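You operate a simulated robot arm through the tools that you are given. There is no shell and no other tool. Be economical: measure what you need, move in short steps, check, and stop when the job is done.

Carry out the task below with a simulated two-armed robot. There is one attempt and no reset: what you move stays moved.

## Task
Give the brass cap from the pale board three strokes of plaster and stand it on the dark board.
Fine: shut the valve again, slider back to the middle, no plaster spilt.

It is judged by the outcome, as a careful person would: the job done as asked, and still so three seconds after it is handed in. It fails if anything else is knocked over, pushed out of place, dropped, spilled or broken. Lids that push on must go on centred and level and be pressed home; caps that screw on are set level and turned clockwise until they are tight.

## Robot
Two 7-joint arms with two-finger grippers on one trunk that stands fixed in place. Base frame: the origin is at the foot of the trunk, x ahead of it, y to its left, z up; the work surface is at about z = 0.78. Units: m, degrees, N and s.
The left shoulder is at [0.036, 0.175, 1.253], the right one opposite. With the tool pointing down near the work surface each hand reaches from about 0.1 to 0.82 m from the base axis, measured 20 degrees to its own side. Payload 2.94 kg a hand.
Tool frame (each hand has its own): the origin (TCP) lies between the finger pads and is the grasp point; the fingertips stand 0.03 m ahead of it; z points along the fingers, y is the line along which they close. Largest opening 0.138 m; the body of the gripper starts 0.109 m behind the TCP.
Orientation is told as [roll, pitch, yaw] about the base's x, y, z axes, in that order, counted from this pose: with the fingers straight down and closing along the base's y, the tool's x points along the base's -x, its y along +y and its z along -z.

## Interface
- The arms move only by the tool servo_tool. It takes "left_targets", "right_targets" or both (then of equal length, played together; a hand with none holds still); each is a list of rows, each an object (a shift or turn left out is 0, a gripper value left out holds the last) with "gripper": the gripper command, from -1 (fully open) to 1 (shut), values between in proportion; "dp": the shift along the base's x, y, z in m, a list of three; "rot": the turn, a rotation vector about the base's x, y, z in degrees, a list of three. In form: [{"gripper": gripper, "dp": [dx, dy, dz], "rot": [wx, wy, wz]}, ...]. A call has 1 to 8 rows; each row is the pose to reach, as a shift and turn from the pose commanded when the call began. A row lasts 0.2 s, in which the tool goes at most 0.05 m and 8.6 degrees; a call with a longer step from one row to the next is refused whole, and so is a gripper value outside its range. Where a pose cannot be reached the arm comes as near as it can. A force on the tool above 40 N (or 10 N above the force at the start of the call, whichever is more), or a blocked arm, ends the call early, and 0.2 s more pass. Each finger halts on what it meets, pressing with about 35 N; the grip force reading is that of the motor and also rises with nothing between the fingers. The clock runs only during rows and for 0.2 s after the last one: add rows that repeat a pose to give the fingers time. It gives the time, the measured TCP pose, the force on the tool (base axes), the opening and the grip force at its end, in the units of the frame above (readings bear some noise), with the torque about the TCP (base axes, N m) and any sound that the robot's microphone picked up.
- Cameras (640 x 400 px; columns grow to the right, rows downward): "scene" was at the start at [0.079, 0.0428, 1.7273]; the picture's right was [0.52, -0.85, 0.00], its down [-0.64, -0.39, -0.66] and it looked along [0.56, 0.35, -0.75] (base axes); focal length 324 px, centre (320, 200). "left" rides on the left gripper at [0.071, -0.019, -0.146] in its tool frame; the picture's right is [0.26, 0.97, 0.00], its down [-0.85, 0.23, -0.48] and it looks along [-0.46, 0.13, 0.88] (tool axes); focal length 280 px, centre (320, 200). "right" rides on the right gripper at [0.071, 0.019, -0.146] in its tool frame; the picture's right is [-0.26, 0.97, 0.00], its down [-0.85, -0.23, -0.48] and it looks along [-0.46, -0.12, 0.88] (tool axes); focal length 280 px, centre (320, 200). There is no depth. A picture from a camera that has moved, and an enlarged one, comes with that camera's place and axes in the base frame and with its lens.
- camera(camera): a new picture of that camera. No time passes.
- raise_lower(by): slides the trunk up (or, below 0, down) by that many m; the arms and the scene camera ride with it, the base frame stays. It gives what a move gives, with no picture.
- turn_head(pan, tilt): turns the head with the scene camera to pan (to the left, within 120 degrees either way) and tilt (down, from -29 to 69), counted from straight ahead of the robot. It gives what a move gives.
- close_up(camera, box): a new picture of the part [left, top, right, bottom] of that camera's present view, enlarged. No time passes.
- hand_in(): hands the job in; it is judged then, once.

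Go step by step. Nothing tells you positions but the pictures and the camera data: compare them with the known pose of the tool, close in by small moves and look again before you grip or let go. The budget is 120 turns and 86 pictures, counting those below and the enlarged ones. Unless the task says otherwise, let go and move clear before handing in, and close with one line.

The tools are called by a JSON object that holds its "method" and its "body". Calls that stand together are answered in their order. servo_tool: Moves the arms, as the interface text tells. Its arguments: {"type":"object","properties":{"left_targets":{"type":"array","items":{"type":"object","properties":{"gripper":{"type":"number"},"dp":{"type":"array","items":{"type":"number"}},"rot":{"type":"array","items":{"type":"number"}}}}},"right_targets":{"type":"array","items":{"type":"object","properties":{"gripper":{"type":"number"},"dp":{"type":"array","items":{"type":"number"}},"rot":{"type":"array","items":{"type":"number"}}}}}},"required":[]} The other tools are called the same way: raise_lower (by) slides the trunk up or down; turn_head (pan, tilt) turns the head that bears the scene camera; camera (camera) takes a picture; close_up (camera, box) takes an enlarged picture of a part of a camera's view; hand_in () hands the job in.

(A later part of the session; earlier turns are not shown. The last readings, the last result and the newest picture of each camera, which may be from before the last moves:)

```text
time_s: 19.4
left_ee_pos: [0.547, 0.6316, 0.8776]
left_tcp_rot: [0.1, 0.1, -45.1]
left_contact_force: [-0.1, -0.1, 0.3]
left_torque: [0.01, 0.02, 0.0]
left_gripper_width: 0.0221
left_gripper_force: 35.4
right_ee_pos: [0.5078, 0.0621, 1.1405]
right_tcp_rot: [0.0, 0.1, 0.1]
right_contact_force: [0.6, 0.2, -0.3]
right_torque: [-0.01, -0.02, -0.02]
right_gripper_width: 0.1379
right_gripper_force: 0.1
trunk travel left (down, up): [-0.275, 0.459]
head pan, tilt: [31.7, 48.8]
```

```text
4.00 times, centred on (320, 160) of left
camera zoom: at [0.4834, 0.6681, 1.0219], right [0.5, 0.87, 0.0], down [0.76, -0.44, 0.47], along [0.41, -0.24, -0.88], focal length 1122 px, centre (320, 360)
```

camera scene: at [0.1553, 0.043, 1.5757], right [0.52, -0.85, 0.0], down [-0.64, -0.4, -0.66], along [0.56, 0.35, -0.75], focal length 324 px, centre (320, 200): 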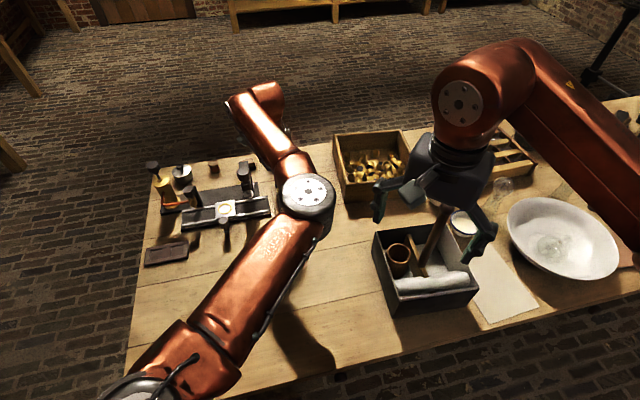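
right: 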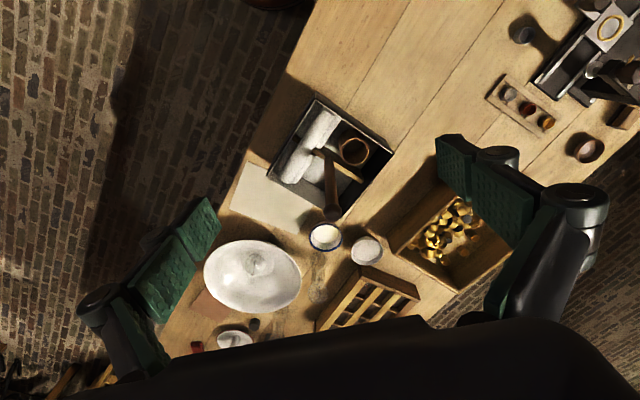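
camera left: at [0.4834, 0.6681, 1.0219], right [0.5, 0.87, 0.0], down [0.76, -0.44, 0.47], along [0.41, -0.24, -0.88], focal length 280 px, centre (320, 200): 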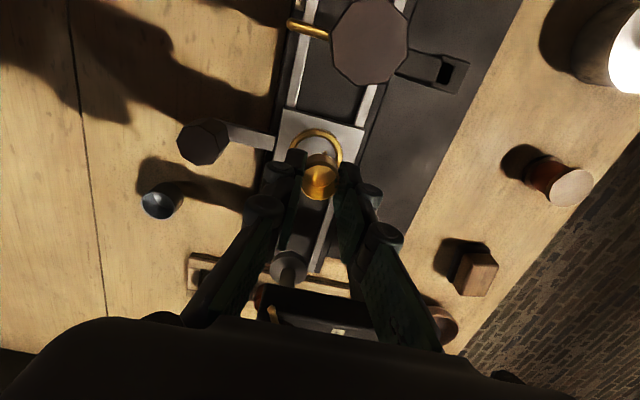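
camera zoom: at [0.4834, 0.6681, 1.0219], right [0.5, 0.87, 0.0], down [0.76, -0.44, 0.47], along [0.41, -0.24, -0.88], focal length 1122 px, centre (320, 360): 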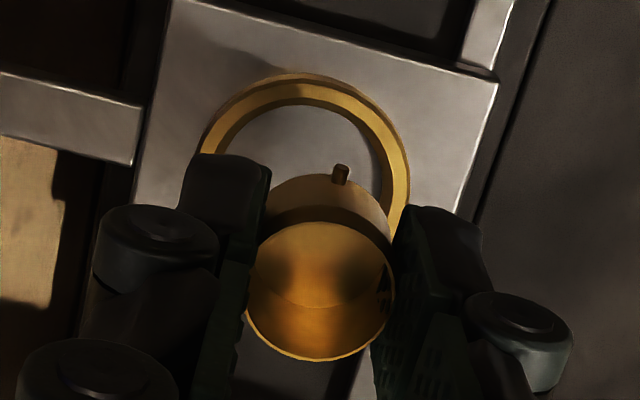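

Ring is on the tool axis fore-aft, and 3 mm to the hand's −y side. Correcting and descending to just above the ring.

{"method": "servo_tool", "body": {"left_targets": [{"dp": [-0.0021, -0.0021, -0.005]}, {"dp": [-0.0021, -0.0021, -0.015]}, {"dp": [-0.0021, -0.0021, -0.02]}, {"dp": [-0.0021, -0.0021, -0.023]}, {"dp": [-0.0021, -0.0021, -0.023]}]}}

{"method": "close_up", "body": {"camera": "left", "box": [275, 110, 365, 210]}}

{"method": "close_up", "body": {"camera": "scene", "box": [200, 175, 260, 230]}}

```text
time_s: 20.6
left_ee_pos: [0.5441, 0.6286, 0.8534]
left_tcp_rot: [0.0, 0.1, -45.2]
left_contact_force: [0.8, 1.0, -0.2]
left_torque: [0.0, 0.0, 0.01]
left_gripper_width: 0.022
left_gripper_force: 35.3
right_ee_pos: [0.5061, 0.0611, 1.1397]
right_tcp_rot: [0.0, 0.1, -0.1]
right_contact_force: [0.5, -0.2, -0.1]
right_torque: [-0.02, -0.03, 0.02]
right_gripper_width: 0.1377
right_gripper_force: 0.1
trunk travel left (down, up): [-0.275, 0.459]
head pan, tilt: [31.7, 48.8]
```

```text
4.00 times, centred on (320, 160) of left
camera zoom: at [0.4806, 0.6667, 0.9981], right [0.5, 0.87, 0.0], down [0.76, -0.44, 0.47], along [0.41, -0.24, -0.88], focal length 1122 px, centre (320, 360)
```

zoom: 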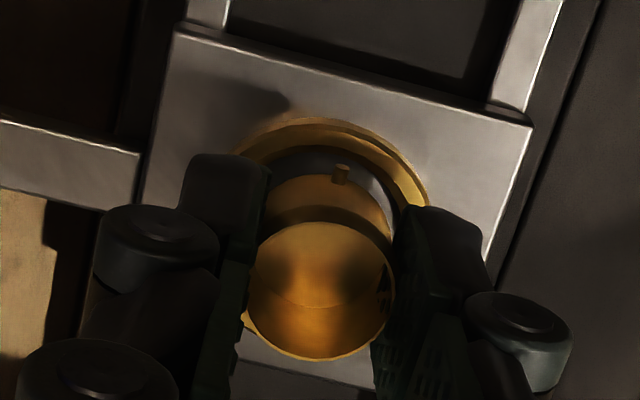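

```text
7.27 times, centred on (230, 202) of scene
camera zoom: at [0.1562, 0.0432, 1.5754], right [0.52, -0.85, 0.0], down [-0.64, -0.4, -0.66], along [0.56, 0.35, -0.75], focal length 2356 px, centre (974, 182)
```

zoom: 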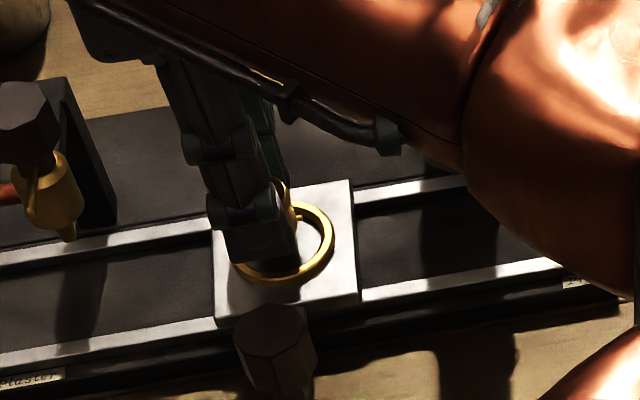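

{"method": "servo_tool", "body": {"left_targets": [{"dp": [0.001, -0.001, -0.003]}, {"dp": [0.001, -0.001, -0.006]}, {"dp": [0.001, -0.001, -0.009]}]}}

{"method": "close_up", "body": {"camera": "left", "box": [275, 110, 365, 210]}}

```text
time_s: 21.4
left_ee_pos: [0.5454, 0.627, 0.8448]
left_tcp_rot: [0.1, 0.0, -45.1]
left_contact_force: [-0.3, 0.2, 0.3]
left_torque: [-0.01, 0.04, 0.0]
left_gripper_width: 0.022
left_gripper_force: 34.9
right_ee_pos: [0.5071, 0.0618, 1.1389]
right_tcp_rot: [0.0, 0.1, 0.0]
right_contact_force: [-0.2, -0.6, 0.5]
right_torque: [0.02, 0.0, -0.04]
right_gripper_width: 0.1378
right_gripper_force: 0.1
trunk travel left (down, up): [-0.275, 0.459]
head pan, tilt: [31.7, 48.8]
```

```text
4.00 times, centred on (320, 160) of left
camera zoom: at [0.4817, 0.6654, 0.9892], right [0.5, 0.87, 0.0], down [0.76, -0.44, 0.47], along [0.41, -0.24, -0.88], focal length 1122 px, centre (320, 360)
```

zoom: 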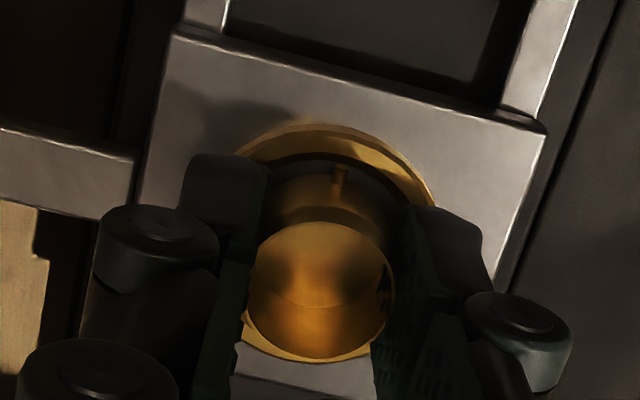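

{"method": "servo_tool", "body": {"left_targets": [{"dp": [0, 0, -0.0015]}, {"dp": [0, 0, -0.003]}, {"dp": [0, 0, -0.004]}]}}

```text
time_s: 22.1
left_ee_pos: [0.546, 0.6286, 0.841]
left_tcp_rot: [0.0, 0.0, -45.1]
left_contact_force: [1.5, 0.2, 2.4]
left_torque: [0.06, -0.07, 0.02]
left_gripper_width: 0.0222
left_gripper_force: 35.0
right_ee_pos: [0.506, 0.0619, 1.14]
right_tcp_rot: [0.0, 0.1, 0.0]
right_contact_force: [0.2, 0.2, 0.8]
right_torque: [0.01, -0.02, -0.01]
right_gripper_width: 0.1379
right_gripper_force: 0.1
trunk travel left (down, up): [-0.275, 0.459]
head pan, tilt: [31.7, 48.8]
```

{"method": "servo_tool", "body": {"left_targets": [{"dp": [0, 0, -0.001]}, {"dp": [0, 0, -0.0015]}]}}

{"method": "close_up", "body": {"camera": "left", "box": [275, 110, 365, 210]}}

```text
time_s: 22.8
left_ee_pos: [0.545, 0.6269, 0.841]
left_tcp_rot: [0.2, 0.2, -45.2]
left_contact_force: [3.4, 1.9, 7.5]
left_torque: [0.07, -0.09, -0.01]
left_gripper_width: 0.022
left_gripper_force: 34.8
right_ee_pos: [0.506, 0.0622, 1.1399]
right_tcp_rot: [0.0, 0.1, 0.0]
right_contact_force: [-0.6, 0.4, -0.3]
right_torque: [0.02, -0.01, 0.03]
right_gripper_width: 0.138
right_gripper_force: 0.1
trunk travel left (down, up): [-0.275, 0.459]
head pan, tilt: [31.7, 48.8]
```

```text
4.00 times, centred on (320, 160) of left
camera zoom: at [0.481, 0.6645, 0.9861], right [0.5, 0.87, 0.0], down [0.76, -0.44, 0.47], along [0.41, -0.23, -0.88], focal length 1122 px, centre (320, 360)
```

zoom: 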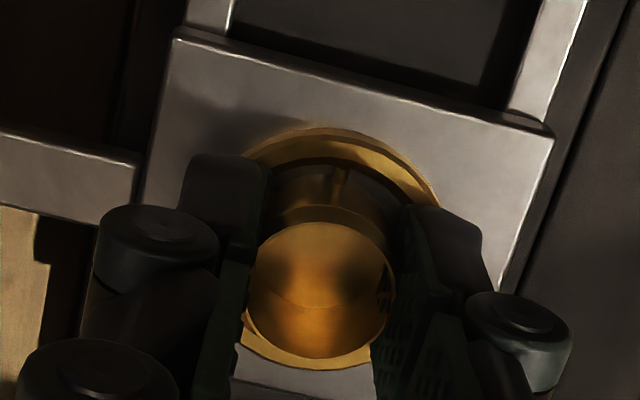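

The cap is centred and resting on the seat floor. Releasing by opening modestly, then rising.

{"method": "servo_tool", "body": {"left_targets": [{"dp": [0, 0, 0.001]}, {"dp": [0, 0, 0.001], "gripper": 0.5}, {"dp": [0, 0, 0.001], "gripper": 0.3}, {"dp": [0, 0, 0.001]}, {"dp": [0, 0, 0.001]}]}}

{"method": "servo_tool", "body": {"left_targets": [{"dp": [0, 0, 0.01]}, {"dp": [0, 0, 0.03]}, {"dp": [0, 0, 0.06]}, {"dp": [0, 0, 0.1]}, {"dp": [0, 0, 0.14]}]}}

{"method": "camera", "body": {"camera": "left"}}

{"method": "close_up", "body": {"camera": "scene", "box": [200, 175, 260, 230]}}

```text
time_s: 23.9
left_ee_pos: [0.5443, 0.6271, 0.8403]
left_tcp_rot: [-0.1, 0.1, -45.1]
left_contact_force: [1.2, -0.9, -0.1]
left_torque: [-0.02, 0.01, 0.0]
left_gripper_width: 0.0483
left_gripper_force: 0.1
right_ee_pos: [0.5069, 0.0621, 1.1388]
right_tcp_rot: [0.1, 0.1, 0.0]
right_contact_force: [0.3, -0.1, 0.1]
right_torque: [0.04, 0.03, -0.01]
right_gripper_width: 0.1379
right_gripper_force: 0.1
trunk travel left (down, up): [-0.275, 0.459]
head pan, tilt: [31.7, 48.8]
```

```text
time_s: 25.1
left_ee_pos: [0.5439, 0.6241, 0.9798]
left_tcp_rot: [0.0, 0.1, -45.1]
left_contact_force: [0.0, -0.5, -0.4]
left_torque: [0.0, -0.01, -0.05]
left_gripper_width: 0.0484
left_gripper_force: 0.0
right_ee_pos: [0.506, 0.0623, 1.1402]
right_tcp_rot: [0.1, 0.1, 0.0]
right_contact_force: [0.8, 0.3, -0.3]
right_torque: [0.03, -0.05, -0.01]
right_gripper_width: 0.138
right_gripper_force: 0.0
trunk travel left (down, up): [-0.275, 0.459]
head pan, tilt: [31.7, 48.8]
```

```text
40 pictures are left
camera left: at [0.481, 0.6632, 1.1249], right [0.5, 0.87, 0.0], down [0.76, -0.44, 0.47], along [0.41, -0.24, -0.88], focal length 280 px, centre (320, 200)
```

left: 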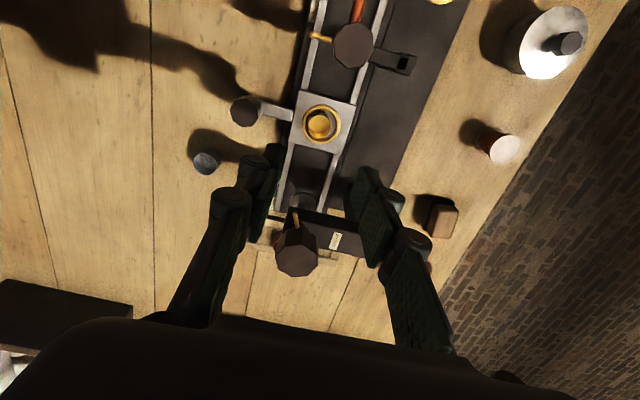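

```text
7.27 times, centred on (230, 202) of scene
camera zoom: at [0.1553, 0.0425, 1.5756], right [0.52, -0.85, 0.0], down [-0.64, -0.39, -0.66], along [0.56, 0.35, -0.75], focal length 2356 px, centre (974, 182)
```

zoom: 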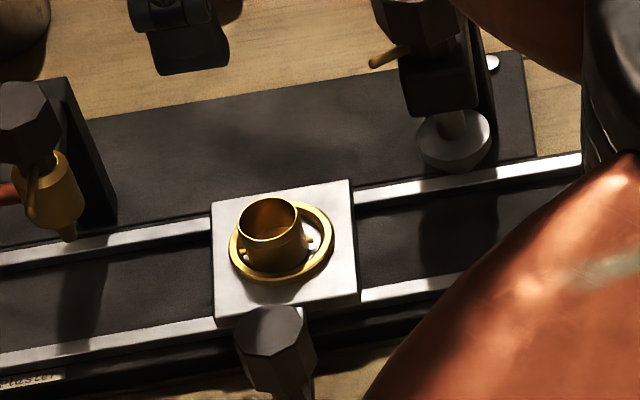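

{"method": "close_up", "body": {"camera": "left", "box": [285, 85, 365, 155]}}

```text
5.71 times, centred on (325, 120) of left
camera zoom: at [0.481, 0.6632, 1.1249], right [0.5, 0.87, 0.0], down [0.76, -0.44, 0.47], along [0.41, -0.24, -0.88], focal length 1602 px, centre (291, 657)
```

zoom: 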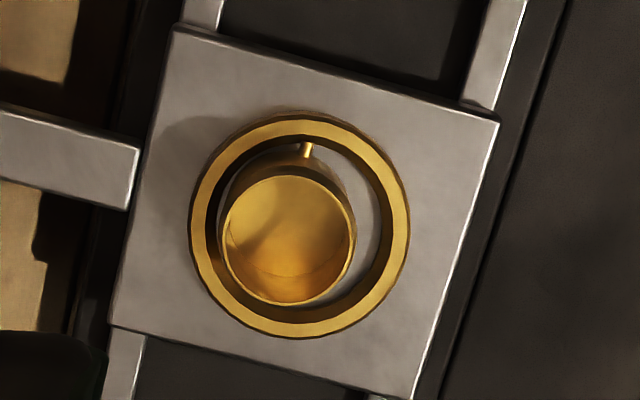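

The cap is seated but about 4 mm off the ring's centre. I'll re-grip and nudge it to the centre.

{"method": "servo_tool", "body": {"left_targets": [{"dp": [0, 0, -0.04]}, {"dp": [0, 0, -0.08]}, {"dp": [0, 0, -0.12]}, {"dp": [0, 0, -0.138]}, {"dp": [0, 0, -0.138], "gripper": 0.8}, {"dp": [0, 0, -0.138]}, {"dp": [0, 0, -0.138]}]}}

{"method": "servo_tool", "body": {"left_targets": [{"dp": [0, 0, 0.001]}, {"dp": [0.0039, -0.0003, 0.001]}, {"dp": [0.0039, -0.0003, -0.001]}, {"dp": [0.0039, -0.0003, -0.001], "gripper": 0.55}, {"dp": [0.0039, -0.0003, -0.001], "gripper": 0.3}, {"dp": [0.0039, -0.0003, -0.001]}]}}

{"method": "servo_tool", "body": {"left_targets": [{"dp": [0, 0, 0.01]}, {"dp": [0, 0, 0.03]}, {"dp": [0, 0, 0.06]}, {"dp": [0, 0, 0.1]}, {"dp": [0, 0, 0.14]}]}}

{"method": "close_up", "body": {"camera": "left", "box": [285, 85, 365, 155]}}

```text
time_s: 26.8
left_ee_pos: [0.5455, 0.627, 0.8424]
left_tcp_rot: [-0.1, 0.1, -45.1]
left_contact_force: [0.1, -0.3, -0.2]
left_torque: [-0.04, 0.02, 0.0]
left_gripper_width: 0.023
left_gripper_force: 35.0
right_ee_pos: [0.5073, 0.061, 1.1392]
right_tcp_rot: [0.1, 0.2, 0.0]
right_contact_force: [-0.4, -1.2, -0.3]
right_torque: [-0.01, 0.0, -0.02]
right_gripper_width: 0.1381
right_gripper_force: 0.2
trunk travel left (down, up): [-0.275, 0.459]
head pan, tilt: [31.7, 48.8]
```

```text
time_s: 28.1
left_ee_pos: [0.5498, 0.6263, 0.8409]
left_tcp_rot: [0.0, 0.1, -45.1]
left_contact_force: [0.1, 0.4, -0.3]
left_torque: [0.0, -0.04, -0.02]
left_gripper_width: 0.0485
left_gripper_force: 0.1
right_ee_pos: [0.5066, 0.062, 1.1401]
right_tcp_rot: [-0.1, 0.1, 0.0]
right_contact_force: [-0.1, -0.2, -0.5]
right_torque: [-0.04, -0.03, 0.04]
right_gripper_width: 0.1379
right_gripper_force: 0.1
trunk travel left (down, up): [-0.275, 0.459]
head pan, tilt: [31.7, 48.8]
```

```text
time_s: 29.4
left_ee_pos: [0.5495, 0.6256, 0.9793]
left_tcp_rot: [0.1, 0.1, -45.1]
left_contact_force: [0.5, 0.2, -0.3]
left_torque: [0.03, -0.02, 0.02]
left_gripper_width: 0.0481
left_gripper_force: 0.0
right_ee_pos: [0.5067, 0.0617, 1.1404]
right_tcp_rot: [-0.1, -0.1, 0.0]
right_contact_force: [0.7, 0.1, -0.6]
right_torque: [0.0, -0.05, -0.02]
right_gripper_width: 0.1381
right_gripper_force: 0.0
trunk travel left (down, up): [-0.275, 0.459]
head pan, tilt: [31.7, 48.8]
```

```text
5.71 times, centred on (325, 120) of left
camera zoom: at [0.4845, 0.6635, 1.1249], right [0.5, 0.87, 0.0], down [0.76, -0.44, 0.47], along [0.41, -0.24, -0.88], focal length 1602 px, centre (291, 657)
```

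zoom: 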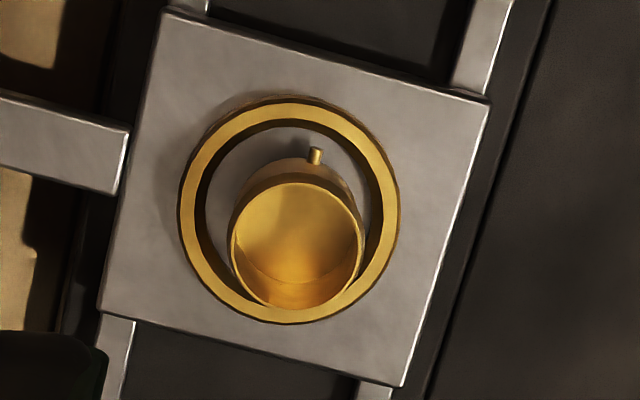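

Cap is well seated now. Next: turn the hand 90° and go over the slider knob to push the carriage to the plaster end.

{"method": "servo_tool", "body": {"left_targets": [{"dp": [-0.02, -0.015, 0.02], "rot": [0, 0, 8]}, {"dp": [-0.04, -0.03, 0.02], "rot": [0, 0, 16]}, {"dp": [-0.06, -0.055, 0.02], "rot": [0, 0, 24]}, {"dp": [-0.06, -0.055, 0.02], "rot": [0, 0, 32]}, {"dp": [-0.06, -0.055, 0.02], "rot": [0, 0, 40]}, {"dp": [-0.06, -0.055, 0.02], "rot": [0, 0, 48]}, {"dp": [-0.06, -0.055, 0.02], "rot": [0, 0, 56]}]}}

{"method": "servo_tool", "body": {"left_targets": [{"rot": [0, 0, 8]}, {"rot": [0, 0, 16]}, {"rot": [0, 0, 24]}, {"rot": [0, 0, 32]}, {"rot": [0, 0, 34]}, {"rot": [0, 0, 34]}]}}

{"method": "camera", "body": {"camera": "left"}}

```text
time_s: 30.9
left_ee_pos: [0.4901, 0.5725, 1.0015]
left_tcp_rot: [0.1, 0.1, 11.0]
left_contact_force: [-0.1, 0.6, -0.7]
left_torque: [-0.02, -0.01, -0.05]
left_gripper_width: 0.0484
left_gripper_force: 0.0
right_ee_pos: [0.5075, 0.0614, 1.1395]
right_tcp_rot: [0.0, 0.1, 0.0]
right_contact_force: [-0.1, 0.3, 0.4]
right_torque: [0.01, 0.0, 0.0]
right_gripper_width: 0.1382
right_gripper_force: 0.0
trunk travel left (down, up): [-0.275, 0.459]
head pan, tilt: [31.7, 48.8]
```

```text
time_s: 32.4
left_ee_pos: [0.4899, 0.5716, 1.0024]
left_tcp_rot: [0.1, 0.1, 45.0]
left_contact_force: [-0.6, 0.0, 0.0]
left_torque: [-0.02, 0.0, -0.01]
left_gripper_width: 0.0486
left_gripper_force: 0.1
right_ee_pos: [0.5068, 0.0617, 1.1403]
right_tcp_rot: [0.0, 0.1, 0.0]
right_contact_force: [0.2, 0.2, 0.7]
right_torque: [0.02, 0.02, -0.03]
right_gripper_width: 0.1378
right_gripper_force: 0.1
trunk travel left (down, up): [-0.275, 0.459]
head pan, tilt: [31.7, 48.8]
```

```text
36 pictures are left
camera left: at [0.453, 0.5091, 1.147], right [-0.87, 0.5, 0.0], down [0.44, 0.76, 0.47], along [0.23, 0.41, -0.88], focal length 280 px, centre (320, 200)
```

left: 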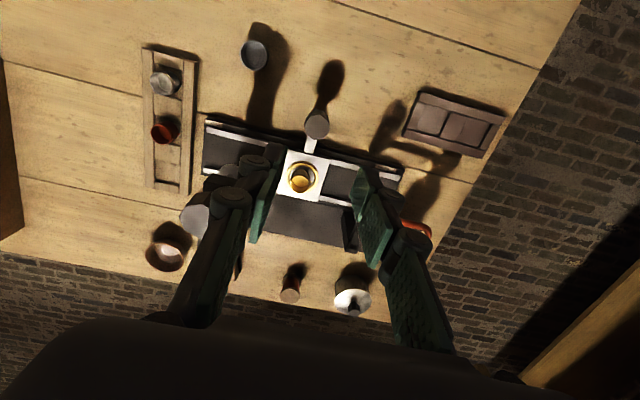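

{"method": "servo_tool", "body": {"left_targets": [{"dp": [-0.001, -0.002, -0.04]}, {"dp": [-0.001, -0.002, -0.08]}, {"dp": [-0.001, -0.002, -0.12]}, {"dp": [-0.001, -0.002, -0.14]}, {"dp": [-0.001, -0.002, -0.148]}, {"dp": [-0.001, -0.002, -0.148]}]}}

{"method": "camera", "body": {"camera": "left"}}

```text
time_s: 33.8
left_ee_pos: [0.4883, 0.5699, 0.8534]
left_tcp_rot: [0.1, 0.2, 44.9]
left_contact_force: [0.2, 0.2, 0.0]
left_torque: [0.03, -0.01, -0.02]
left_gripper_width: 0.0482
left_gripper_force: 0.0
right_ee_pos: [0.5074, 0.0621, 1.1394]
right_tcp_rot: [0.0, 0.1, -0.1]
right_contact_force: [-0.2, 0.0, 0.4]
right_torque: [0.0, 0.02, -0.02]
right_gripper_width: 0.1381
right_gripper_force: 0.0
trunk travel left (down, up): [-0.275, 0.459]
head pan, tilt: [31.7, 48.8]
```

```text
35 pictures are left
camera left: at [0.4517, 0.5073, 0.9983], right [-0.87, 0.5, 0.0], down [0.44, 0.76, 0.47], along [0.23, 0.41, -0.88], focal length 280 px, centre (320, 200)
```

left: 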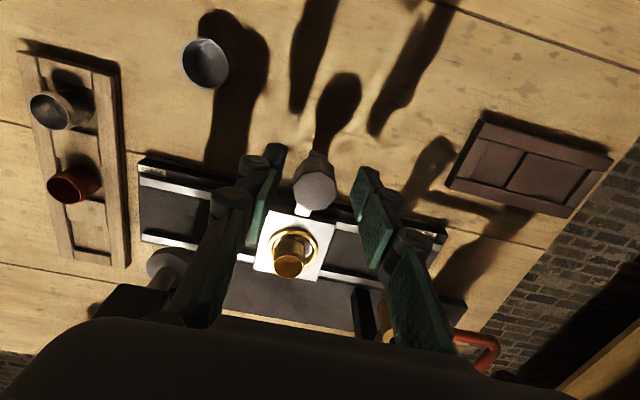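

The knob is between the fingers. I'll grip it and note the middle position.

{"method": "servo_tool", "body": {"left_targets": [{"gripper": 0.7}, {}, {}, {}]}}

{"method": "servo_tool", "body": {"left_targets": [{"dp": [-0.004, 0.004, 0]}, {"dp": [-0.01, 0.01, 0]}, {"dp": [-0.016, 0.016, 0]}, {"dp": [-0.022, 0.022, 0]}, {"dp": [-0.028, 0.028, 0]}, {"dp": [-0.034, 0.034, 0]}, {"dp": [-0.04, 0.04, 0]}, {"dp": [-0.044, 0.044, 0]}]}}

{"method": "camera", "body": {"camera": "left"}}

{"method": "close_up", "body": {"camera": "scene", "box": [170, 160, 270, 240]}}

```text
time_s: 34.8
left_ee_pos: [0.4885, 0.569, 0.8541]
left_tcp_rot: [0.1, 0.2, 45.0]
left_contact_force: [1.1, -1.7, -1.7]
left_torque: [0.0, -0.08, 0.0]
left_gripper_width: 0.0269
left_gripper_force: 44.7
right_ee_pos: [0.5075, 0.0616, 1.139]
right_tcp_rot: [0.0, 0.1, 0.0]
right_contact_force: [-0.2, 0.8, 0.0]
right_torque: [-0.02, 0.03, -0.03]
right_gripper_width: 0.1383
right_gripper_force: 0.1
trunk travel left (down, up): [-0.275, 0.459]
head pan, tilt: [31.7, 48.8]
```

```text
time_s: 36.5
left_ee_pos: [0.444, 0.6131, 0.8537]
left_tcp_rot: [0.1, 0.1, 44.8]
left_contact_force: [1.0, -0.2, -3.6]
left_torque: [-0.5, 0.48, -0.06]
left_gripper_width: 0.0272
left_gripper_force: 44.9
right_ee_pos: [0.507, 0.0623, 1.1397]
right_tcp_rot: [0.0, 0.2, 0.0]
right_contact_force: [0.3, -1.0, 0.3]
right_torque: [0.01, -0.02, -0.01]
right_gripper_width: 0.1382
right_gripper_force: 0.0
trunk travel left (down, up): [-0.275, 0.459]
head pan, tilt: [31.7, 48.8]
```

```text
34 pictures are left
camera left: at [0.4073, 0.5517, 0.9984], right [-0.87, 0.5, 0.0], down [0.44, 0.76, 0.47], along [0.23, 0.41, -0.88], focal length 280 px, centre (320, 200)
```

left: 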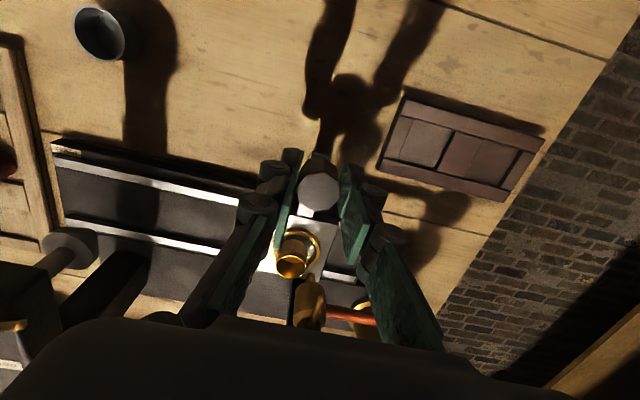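

```text
5.00 times, centred on (220, 200) of scene
camera zoom: at [0.1564, 0.0436, 1.5754], right [0.52, -0.85, 0.0], down [-0.64, -0.4, -0.66], along [0.56, 0.35, -0.75], focal length 1620 px, centre (820, 200)
```

zoom: 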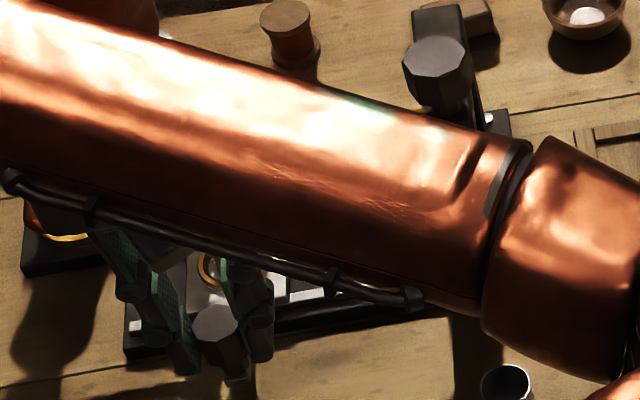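

{"method": "servo_tool", "body": {"left_targets": [{"dp": [-0.003, 0.003, 0]}, {"dp": [-0.006, 0.006, 0]}, {"dp": [-0.009, 0.009, 0]}]}}

{"method": "camera", "body": {"camera": "left"}}

```text
time_s: 37.4
left_ee_pos: [0.4368, 0.6222, 0.8546]
left_tcp_rot: [0.0, 0.1, 44.9]
left_contact_force: [-0.7, -0.3, -3.7]
left_torque: [0.44, -0.48, -0.03]
left_gripper_width: 0.0272
left_gripper_force: 44.9
right_ee_pos: [0.5077, 0.0623, 1.1404]
right_tcp_rot: [0.0, 0.1, 0.0]
right_contact_force: [0.5, 1.0, 0.5]
right_torque: [0.02, -0.04, 0.03]
right_gripper_width: 0.1381
right_gripper_force: 0.0
trunk travel left (down, up): [-0.275, 0.459]
head pan, tilt: [31.7, 48.8]
```

```text
32 pictures are left
camera left: at [0.399, 0.5602, 0.9984], right [-0.87, 0.5, 0.0], down [0.44, 0.76, 0.47], along [0.24, 0.41, -0.88], focal length 280 px, centre (320, 200)
```

left: 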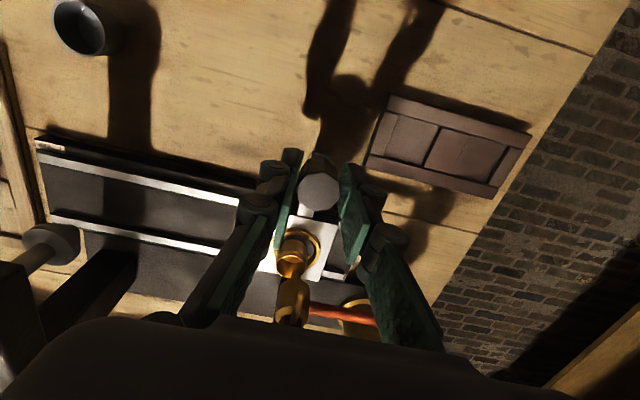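

{"method": "close_up", "body": {"camera": "left", "box": [250, 200, 390, 330]}}

```text
3.08 times, centred on (320, 265) of left
camera zoom: at [0.399, 0.5602, 0.9984], right [-0.87, 0.5, 0.0], down [0.44, 0.76, 0.47], along [0.24, 0.41, -0.88], focal length 863 px, centre (320, 0)
```

zoom: 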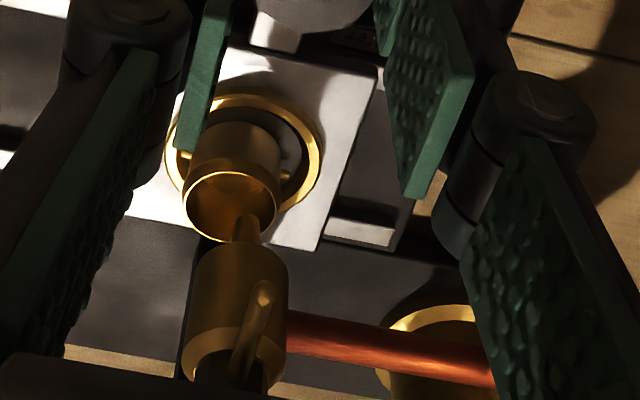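

The nozzle is nearly over the cap. Feeling for the end stop a few mm further.

{"method": "servo_tool", "body": {"left_targets": [{"dp": [-0.0015, 0.0015, 0]}, {"dp": [-0.003, 0.003, 0]}, {"dp": [-0.0045, 0.0045, 0]}]}}

{"method": "close_up", "body": {"camera": "left", "box": [250, 200, 390, 330]}}

```text
time_s: 38.1
left_ee_pos: [0.4326, 0.6253, 0.8532]
left_tcp_rot: [-0.2, 0.2, 44.7]
left_contact_force: [9.4, -11.4, -5.8]
left_torque: [-0.09, -0.28, 0.23]
left_gripper_width: 0.0273
left_gripper_force: 44.8
right_ee_pos: [0.5067, 0.0602, 1.1402]
right_tcp_rot: [0.0, 0.1, 0.0]
right_contact_force: [-0.7, 0.3, 1.6]
right_torque: [0.01, -0.01, 0.02]
right_gripper_width: 0.1382
right_gripper_force: 0.0
trunk travel left (down, up): [-0.275, 0.459]
head pan, tilt: [31.7, 48.8]
```

```text
3.08 times, centred on (320, 265) of left
camera zoom: at [0.3962, 0.5631, 0.9986], right [-0.86, 0.5, 0.0], down [0.44, 0.76, 0.47], along [0.24, 0.41, -0.88], focal length 863 px, centre (320, 0)
```

zoom: 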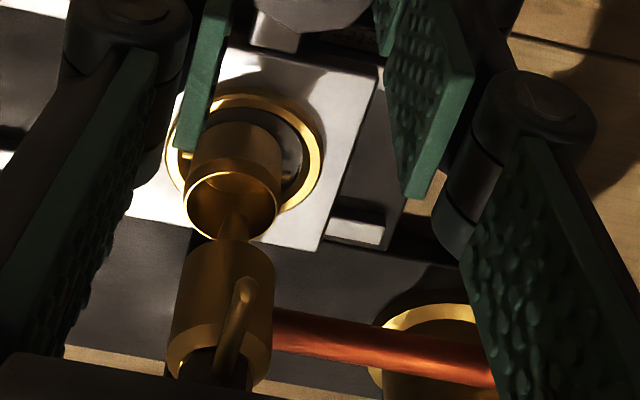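

The carriage is at its stop and the nozzle sits over the cap. Releasing the slider knob and rising.

{"method": "servo_tool", "body": {"left_targets": [{"dp": [0.0012, -0.0012, 0]}, {"dp": [0.0012, -0.0012, 0], "gripper": 0.3}, {"dp": [0.0012, -0.0012, 0]}, {"dp": [0.0012, -0.0012, 0]}]}}

{"method": "servo_tool", "body": {"left_targets": [{"dp": [0, 0, 0.03]}, {"dp": [0, 0, 0.07]}, {"dp": [0, 0, 0.11]}, {"dp": [0, 0, 0.15]}, {"dp": [0, 0, 0.18]}, {"dp": [0.03, 0.03, 0.18]}, {"dp": [0.04, 0.04, 0.18]}]}}

{"method": "camera", "body": {"camera": "left"}}

```text
time_s: 39.1
left_ee_pos: [0.4319, 0.6259, 0.8543]
left_tcp_rot: [0.3, 0.1, 44.9]
left_contact_force: [-0.3, 0.9, -0.5]
left_torque: [-0.03, 0.01, -0.03]
left_gripper_width: 0.0484
left_gripper_force: 0.0
right_ee_pos: [0.5064, 0.0625, 1.1403]
right_tcp_rot: [0.0, 0.1, 0.1]
right_contact_force: [-0.6, -0.3, 0.0]
right_torque: [-0.03, -0.01, -0.02]
right_gripper_width: 0.138
right_gripper_force: 0.0
trunk travel left (down, up): [-0.275, 0.459]
head pan, tilt: [31.7, 48.8]
```

```text
time_s: 40.8
left_ee_pos: [0.4718, 0.6665, 1.034]
left_tcp_rot: [0.2, 0.2, 44.9]
left_contact_force: [0.7, -0.9, -0.7]
left_torque: [-0.02, 0.01, 0.0]
left_gripper_width: 0.0483
left_gripper_force: 0.0
right_ee_pos: [0.5061, 0.061, 1.1401]
right_tcp_rot: [0.0, 0.0, 0.0]
right_contact_force: [-0.1, -0.5, 0.2]
right_torque: [0.02, -0.01, -0.02]
right_gripper_width: 0.1381
right_gripper_force: 0.1
trunk travel left (down, up): [-0.275, 0.459]
head pan, tilt: [31.7, 48.8]
```

```text
29 pictures are left
camera left: at [0.435, 0.604, 1.1789], right [-0.87, 0.5, 0.0], down [0.44, 0.76, 0.47], along [0.23, 0.41, -0.88], focal length 280 px, centre (320, 200)
```

left: 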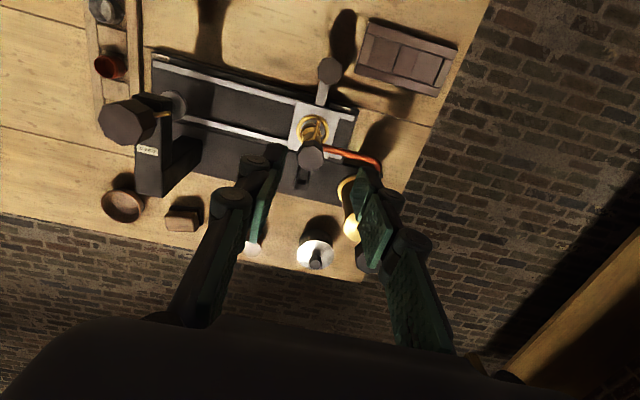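

{"method": "close_up", "body": {"camera": "left", "box": [270, 100, 400, 220]}}

```text
3.33 times, centred on (335, 160) of left
camera zoom: at [0.435, 0.604, 1.1789], right [-0.87, 0.5, 0.0], down [0.44, 0.76, 0.47], along [0.23, 0.41, -0.88], focal length 935 px, centre (270, 333)
```

zoom: 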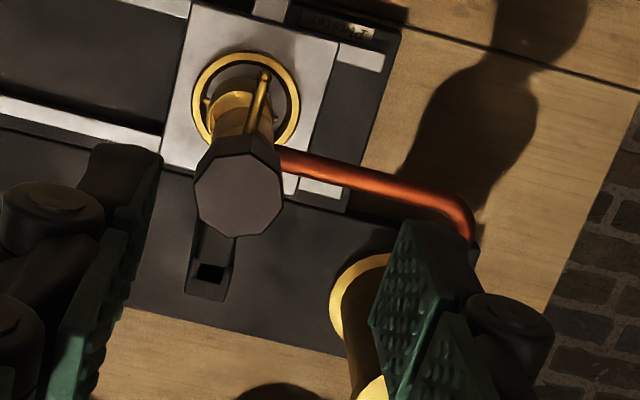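

The valve pointer stands crosswise to the pipe (shut). Moving down over the valve knob at (0.490, 0.6835).

{"method": "servo_tool", "body": {"left_targets": [{"dp": [0.018, 0.017, -0.02]}, {"dp": [0.018, 0.017, -0.06]}, {"dp": [0.018, 0.017, -0.09]}, {"dp": [0.018, 0.017, -0.108]}, {"dp": [0.018, 0.017, -0.108]}]}}

{"method": "camera", "body": {"camera": "left"}}

```text
time_s: 42.0
left_ee_pos: [0.4882, 0.6816, 0.9249]
left_tcp_rot: [0.0, 0.1, 44.9]
left_contact_force: [1.3, -0.5, -0.3]
left_torque: [0.02, -0.01, 0.0]
left_gripper_width: 0.0485
left_gripper_force: 0.1
right_ee_pos: [0.5069, 0.062, 1.1392]
right_tcp_rot: [0.0, 0.1, 0.0]
right_contact_force: [-0.1, 0.9, -1.0]
right_torque: [0.01, 0.02, -0.02]
right_gripper_width: 0.1378
right_gripper_force: 0.1
trunk travel left (down, up): [-0.275, 0.459]
head pan, tilt: [31.7, 48.8]
```

```text
27 pictures are left
camera left: at [0.4522, 0.6203, 1.0703], right [-0.87, 0.5, 0.0], down [0.44, 0.76, 0.47], along [0.24, 0.41, -0.88], focal length 280 px, centre (320, 200)
```

left: 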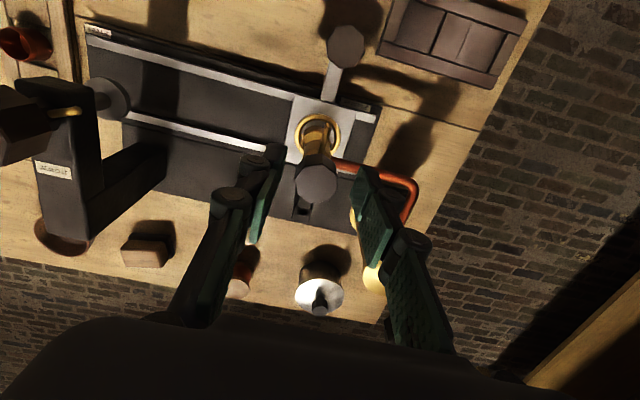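

The valve knob is centred. Gripping and trying a small turn.

{"method": "servo_tool", "body": {"left_targets": [{"gripper": 0.75}, {}, {}, {}]}}

{"method": "servo_tool", "body": {"left_targets": [{"rot": [0, 0, 4]}, {"rot": [0, 0, 8]}, {"rot": [0, 0, 12]}]}}

```text
time_s: 43.0
left_ee_pos: [0.4912, 0.6801, 0.9241]
left_tcp_rot: [0.0, 0.1, 44.8]
left_contact_force: [4.9, -6.4, -3.8]
left_torque: [-0.2, -0.21, 0.0]
left_gripper_width: 0.0275
left_gripper_force: 45.4
right_ee_pos: [0.5071, 0.0615, 1.1386]
right_tcp_rot: [0.1, 0.1, 0.0]
right_contact_force: [0.0, 0.7, 0.7]
right_torque: [0.0, 0.0, 0.02]
right_gripper_width: 0.1381
right_gripper_force: 0.0
trunk travel left (down, up): [-0.275, 0.459]
head pan, tilt: [31.7, 48.8]
```

```text
time_s: 43.8
left_ee_pos: [0.4923, 0.6817, 0.9237]
left_tcp_rot: [0.1, 0.2, 56.9]
left_contact_force: [5.3, -10.1, -7.0]
left_torque: [-0.28, -0.19, -0.56]
left_gripper_width: 0.0273
left_gripper_force: 45.5
right_ee_pos: [0.5072, 0.062, 1.14]
right_tcp_rot: [0.0, 0.2, 0.0]
right_contact_force: [-0.2, -0.2, 0.0]
right_torque: [-0.03, 0.0, 0.01]
right_gripper_width: 0.1381
right_gripper_force: 0.1
trunk travel left (down, up): [-0.275, 0.459]
head pan, tilt: [31.7, 48.8]
```

{"method": "close_up", "body": {"camera": "left", "box": [270, 100, 370, 220]}}

```text
3.33 times, centred on (320, 160) of left
camera zoom: at [0.4685, 0.6137, 1.0703], right [-0.95, 0.31, 0.0], down [0.27, 0.84, 0.47], along [0.14, 0.45, -0.88], focal length 935 px, centre (320, 333)
```

zoom: 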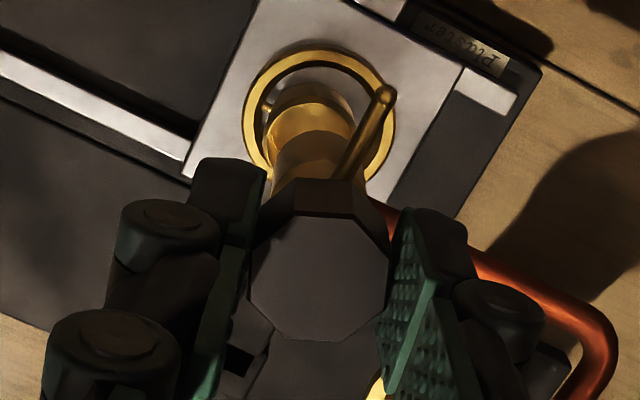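

The pointer did not move anticlockwise (the fingers slipped), so that way is the stop. I'll re-grip square and turn clockwise.

{"method": "servo_tool", "body": {"left_targets": [{"gripper": 0.45}, {}, {"rot": [0, 0, -6]}, {"dp": [0.0007, -0.0007, 0], "rot": [0, 0, -12]}, {"dp": [0.0007, -0.0007, 0], "rot": [0, 0, -12], "gripper": 0.75}, {"dp": [0.0007, -0.0007, 0], "rot": [0, 0, -12]}, {"dp": [0.0007, -0.0007, 0], "rot": [0, 0, -12]}]}}

{"method": "servo_tool", "body": {"left_targets": [{"rot": [0, 0, -6]}, {"rot": [0, 0, -12]}, {"rot": [0, 0, -18]}, {"rot": [0, 0, -24]}]}}

{"method": "close_up", "body": {"camera": "left", "box": [270, 100, 370, 220]}}

```text
time_s: 45.4
left_ee_pos: [0.4909, 0.6817, 0.9271]
left_tcp_rot: [0.1, 0.1, 44.8]
left_contact_force: [1.6, 0.1, 1.4]
left_torque: [0.04, -0.17, 0.01]
left_gripper_width: 0.0274
left_gripper_force: 45.4
right_ee_pos: [0.5063, 0.0619, 1.1402]
right_tcp_rot: [0.0, 0.1, 0.0]
right_contact_force: [-0.3, 0.2, 0.3]
right_torque: [0.01, 0.0, 0.01]
right_gripper_width: 0.1381
right_gripper_force: 0.0
trunk travel left (down, up): [-0.275, 0.459]
head pan, tilt: [31.7, 48.8]
```

```text
time_s: 46.4
left_ee_pos: [0.4909, 0.6818, 0.9252]
left_tcp_rot: [0.1, 0.2, 20.8]
left_contact_force: [3.5, 2.1, 2.6]
left_torque: [0.28, -0.53, 0.03]
left_gripper_width: 0.0274
left_gripper_force: 45.2
right_ee_pos: [0.5067, 0.0618, 1.1397]
right_tcp_rot: [-0.1, 0.1, 0.0]
right_contact_force: [0.7, 0.3, -0.7]
right_torque: [-0.01, 0.04, -0.02]
right_gripper_width: 0.1379
right_gripper_force: 0.0
trunk travel left (down, up): [-0.275, 0.459]
head pan, tilt: [31.7, 48.8]
```

```text
3.33 times, centred on (320, 160) of left
camera zoom: at [0.4313, 0.6403, 1.0709], right [-0.59, 0.81, 0.0], down [0.71, 0.52, 0.47], along [0.38, 0.28, -0.88], focal length 935 px, centre (320, 333)
```

zoom: 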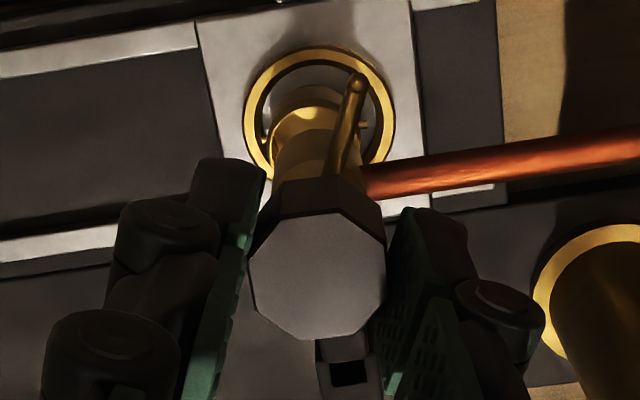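

The knob turns freely clockwise. Continuing towards 90°, watching for the stop.

{"method": "servo_tool", "body": {"left_targets": [{"rot": [0, 0, -8]}, {"rot": [0, 0, -16]}, {"rot": [0, 0, -24]}, {"rot": [0, 0, -32]}, {"rot": [0, 0, -40]}, {"rot": [0, 0, -48]}, {"rot": [0, 0, -54]}]}}

{"method": "servo_tool", "body": {"left_targets": [{"rot": [0, 0, -4]}, {"rot": [0, 0, -8]}, {"rot": [0, 0, -12]}]}}

{"method": "close_up", "body": {"camera": "left", "box": [250, 80, 390, 220]}}

```text
time_s: 48.0
left_ee_pos: [0.4904, 0.6821, 0.925]
left_tcp_rot: [0.1, 0.0, -33.4]
left_contact_force: [8.7, 9.9, 6.9]
left_torque: [0.42, -0.02, 0.05]
left_gripper_width: 0.0272
left_gripper_force: 44.9
right_ee_pos: [0.5065, 0.0631, 1.1397]
right_tcp_rot: [0.0, 0.1, 0.0]
right_contact_force: [0.0, -1.1, -0.2]
right_torque: [0.03, 0.02, -0.02]
right_gripper_width: 0.1382
right_gripper_force: 0.2
trunk travel left (down, up): [-0.275, 0.459]
head pan, tilt: [31.7, 48.8]
```

```text
time_s: 48.8
left_ee_pos: [0.4903, 0.6829, 0.9262]
left_tcp_rot: [0.1, 0.1, -45.3]
left_contact_force: [10.5, 13.1, 11.5]
left_torque: [0.26, -0.34, 0.01]
left_gripper_width: 0.0273
left_gripper_force: 44.6
right_ee_pos: [0.5075, 0.0625, 1.1402]
right_tcp_rot: [0.0, 0.0, 0.0]
right_contact_force: [0.8, 0.2, -0.3]
right_torque: [0.01, 0.0, -0.02]
right_gripper_width: 0.1378
right_gripper_force: 0.1
trunk travel left (down, up): [-0.275, 0.459]
head pan, tilt: [31.7, 48.8]
```

```text
2.86 times, centred on (320, 150) of left
camera zoom: at [0.4268, 0.7205, 1.0708], right [0.5, 0.87, 0.0], down [0.76, -0.44, 0.47], along [0.41, -0.24, -0.88], focal length 801 px, centre (320, 343)
```

zoom: 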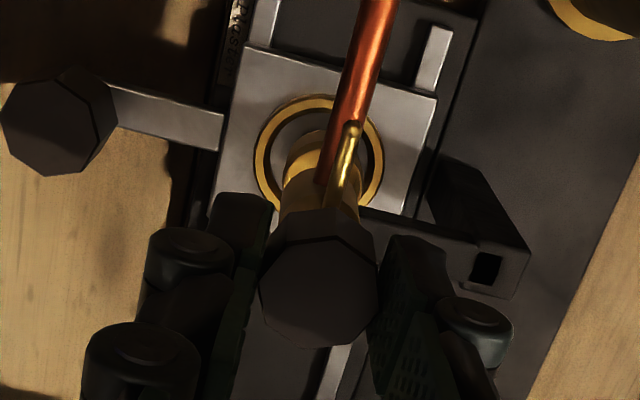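

The pointer now lies along the pipe: valve open. Releasing, rising, and moving over the pump knob.

{"method": "servo_tool", "body": {"left_targets": [{"gripper": 0.3}, {}, {}, {"dp": [0, 0, 0.03]}, {"dp": [0, 0, 0.07]}, {"dp": [0, 0, 0.1]}]}}

{"method": "servo_tool", "body": {"left_targets": [{"dp": [-0.005, 0.04, 0.02]}, {"dp": [-0.01, 0.08, 0.02]}, {"dp": [-0.013, 0.109, 0.02]}, {"dp": [-0.013, 0.109, 0.02]}]}}

{"method": "camera", "body": {"camera": "left"}}

```text
time_s: 50.1
left_ee_pos: [0.4891, 0.6809, 1.0254]
left_tcp_rot: [0.1, 0.0, -45.1]
left_contact_force: [0.9, 0.7, 0.1]
left_torque: [-0.01, -0.03, 0.0]
left_gripper_width: 0.0482
left_gripper_force: 0.1
right_ee_pos: [0.5063, 0.0618, 1.1406]
right_tcp_rot: [-0.1, 0.1, 0.0]
right_contact_force: [0.2, 0.2, 0.9]
right_torque: [0.03, -0.03, -0.03]
right_gripper_width: 0.1382
right_gripper_force: 0.1
trunk travel left (down, up): [-0.275, 0.459]
head pan, tilt: [31.7, 48.8]
```

```text
time_s: 51.1
left_ee_pos: [0.4747, 0.7875, 1.0457]
left_tcp_rot: [0.0, 0.1, -45.0]
left_contact_force: [0.0, 0.8, 0.2]
left_torque: [0.06, 0.01, 0.01]
left_gripper_width: 0.0484
left_gripper_force: 0.0
right_ee_pos: [0.5059, 0.0612, 1.1404]
right_tcp_rot: [0.0, -0.1, 0.1]
right_contact_force: [-0.4, 0.2, 0.6]
right_torque: [-0.01, -0.01, 0.01]
right_gripper_width: 0.138
right_gripper_force: 0.0
trunk travel left (down, up): [-0.275, 0.459]
head pan, tilt: [31.7, 48.8]
```

```text
23 pictures are left
camera left: at [0.4117, 0.8263, 1.1909], right [0.5, 0.87, 0.0], down [0.76, -0.44, 0.47], along [0.41, -0.24, -0.88], focal length 280 px, centre (320, 200)
```

left: 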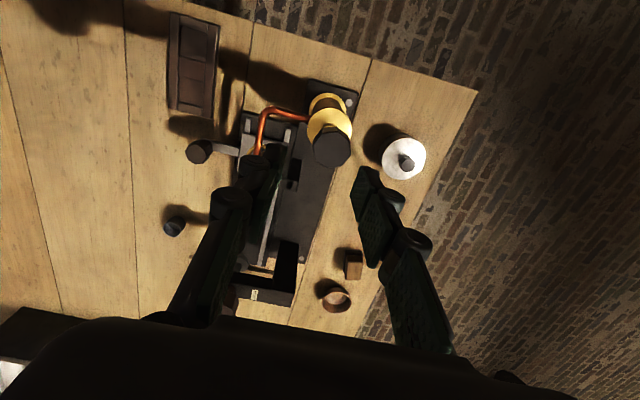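

{"method": "servo_tool", "body": {"left_targets": [{"dp": [0.007, 0.0095, -0.02]}, {"dp": [0.007, 0.0095, -0.045]}, {"dp": [0.007, 0.0095, -0.045]}]}}

{"method": "camera", "body": {"camera": "left"}}

```text
time_s: 52.0
left_ee_pos: [0.4844, 0.799, 1.0005]
left_tcp_rot: [0.1, 0.1, -45.1]
left_contact_force: [0.1, -0.4, 0.5]
left_torque: [-0.01, -0.01, 0.02]
left_gripper_width: 0.0481
left_gripper_force: 0.1
right_ee_pos: [0.5061, 0.062, 1.1405]
right_tcp_rot: [0.0, 0.2, 0.1]
right_contact_force: [-0.1, -0.2, -0.6]
right_torque: [0.04, 0.0, 0.01]
right_gripper_width: 0.1381
right_gripper_force: 0.1
trunk travel left (down, up): [-0.275, 0.459]
head pan, tilt: [31.7, 48.8]
```

```text
22 pictures are left
camera left: at [0.4197, 0.8379, 1.1455], right [0.5, 0.87, 0.0], down [0.76, -0.44, 0.47], along [0.41, -0.24, -0.88], focal length 280 px, centre (320, 200)
```

left: 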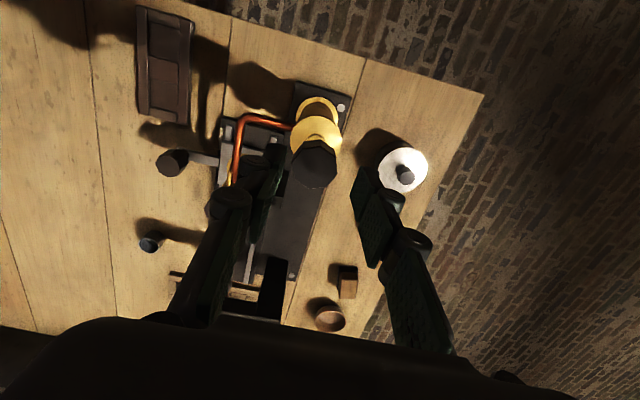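

{"method": "servo_tool", "body": {"left_targets": [{"dp": [-0.0035, -0.0035, -0.008]}, {"dp": [-0.0035, -0.0035, -0.02]}, {"dp": [-0.0035, -0.0035, -0.029]}, {"dp": [-0.0035, -0.0035, -0.029]}]}}

{"method": "close_up", "body": {"camera": "left", "box": [200, 80, 400, 220]}}

```text
time_s: 53.0
left_ee_pos: [0.4795, 0.7969, 0.9712]
left_tcp_rot: [0.1, 0.2, -45.1]
left_contact_force: [-0.9, 1.3, 0.3]
left_torque: [-0.01, 0.03, 0.02]
left_gripper_width: 0.0484
left_gripper_force: 0.0
right_ee_pos: [0.507, 0.0622, 1.1407]
right_tcp_rot: [0.1, 0.1, 0.0]
right_contact_force: [-0.2, 0.3, 0.2]
right_torque: [-0.01, 0.02, -0.01]
right_gripper_width: 0.138
right_gripper_force: 0.1
trunk travel left (down, up): [-0.275, 0.459]
head pan, tilt: [31.7, 48.8]
```

```text
2.86 times, centred on (300, 150) of left
camera zoom: at [0.4167, 0.8348, 1.1163], right [0.5, 0.87, 0.0], down [0.76, -0.44, 0.47], along [0.41, -0.24, -0.88], focal length 801 px, centre (377, 343)
```

zoom: 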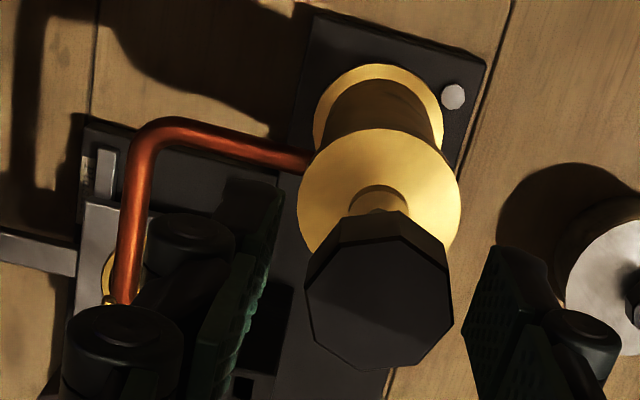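

Centred on the pump knob. Gripping it and pressing the first stroke slowly.

{"method": "servo_tool", "body": {"left_targets": [{"gripper": 0.75}, {}, {}, {}]}}

{"method": "servo_tool", "body": {"left_targets": [{"dp": [0, 0, -0.004]}, {"dp": [0, 0, -0.008]}, {"dp": [0, 0, -0.012]}, {"dp": [0, 0, -0.016]}, {"dp": [0, 0, -0.02]}]}}

```text
time_s: 54.0
left_ee_pos: [0.4816, 0.7988, 0.9703]
left_tcp_rot: [0.0, 0.1, -45.1]
left_contact_force: [7.3, 9.2, 0.0]
left_torque: [0.47, -0.16, 0.01]
left_gripper_width: 0.0327
left_gripper_force: 45.3
right_ee_pos: [0.5086, 0.0629, 1.1402]
right_tcp_rot: [-0.1, 0.1, 0.0]
right_contact_force: [-0.5, -0.1, -0.3]
right_torque: [0.03, 0.04, 0.01]
right_gripper_width: 0.1379
right_gripper_force: 0.0
trunk travel left (down, up): [-0.275, 0.459]
head pan, tilt: [31.7, 48.8]
```

```text
time_s: 55.1
left_ee_pos: [0.4807, 0.798, 0.9502]
left_tcp_rot: [0.1, 0.1, -45.1]
left_contact_force: [6.2, 12.2, 5.8]
left_torque: [0.1, -0.33, 0.1]
left_gripper_width: 0.0329
left_gripper_force: 45.0
right_ee_pos: [0.5075, 0.0628, 1.1388]
right_tcp_rot: [0.0, 0.1, -0.1]
right_contact_force: [0.5, -0.2, -0.3]
right_torque: [0.0, -0.01, -0.03]
right_gripper_width: 0.1379
right_gripper_force: 0.0
trunk travel left (down, up): [-0.275, 0.459]
head pan, tilt: [31.7, 48.8]
heard: click
```

A click — one stroke registered. Checking how it looks.

{"method": "camera", "body": {"camera": "left"}}

{"method": "close_up", "body": {"camera": "scene", "box": [140, 150, 260, 250]}}

```text
20 pictures are left
camera left: at [0.4176, 0.8357, 1.0959], right [0.5, 0.87, 0.0], down [0.76, -0.44, 0.47], along [0.41, -0.24, -0.88], focal length 280 px, centre (320, 200)
```

left: 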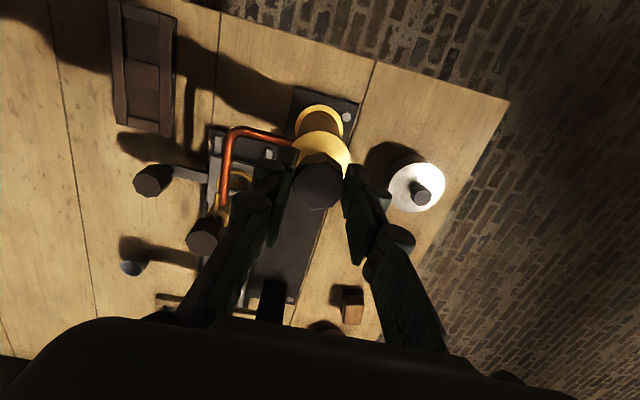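

```text
4.00 times, centred on (200, 200) of scene
camera zoom: at [0.1567, 0.0447, 1.5754], right [0.52, -0.85, 0.0], down [-0.64, -0.4, -0.66], along [0.56, 0.34, -0.75], focal length 1296 px, centre (800, 200)
```

zoom: 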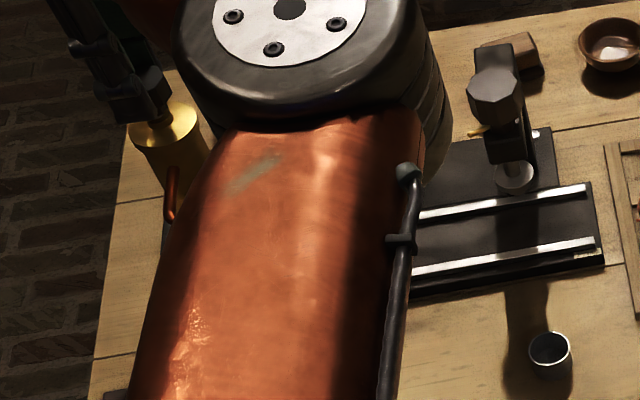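

{"method": "servo_tool", "body": {"left_targets": [{"dp": [0, 0, -0.002]}, {"dp": [0, 0, -0.004]}]}}

```text
time_s: 55.8
left_ee_pos: [0.481, 0.7975, 0.9508]
left_tcp_rot: [0.4, 0.1, -45.1]
left_contact_force: [10.4, 18.7, 26.6]
left_torque: [0.21, -0.68, 0.06]
left_gripper_width: 0.0329
left_gripper_force: 45.0
right_ee_pos: [0.5059, 0.0615, 1.1398]
right_tcp_rot: [0.0, 0.0, 0.0]
right_contact_force: [0.6, 0.1, 0.1]
right_torque: [0.0, -0.02, 0.0]
right_gripper_width: 0.1382
right_gripper_force: 0.1
trunk travel left (down, up): [-0.275, 0.459]
head pan, tilt: [31.7, 48.8]
```

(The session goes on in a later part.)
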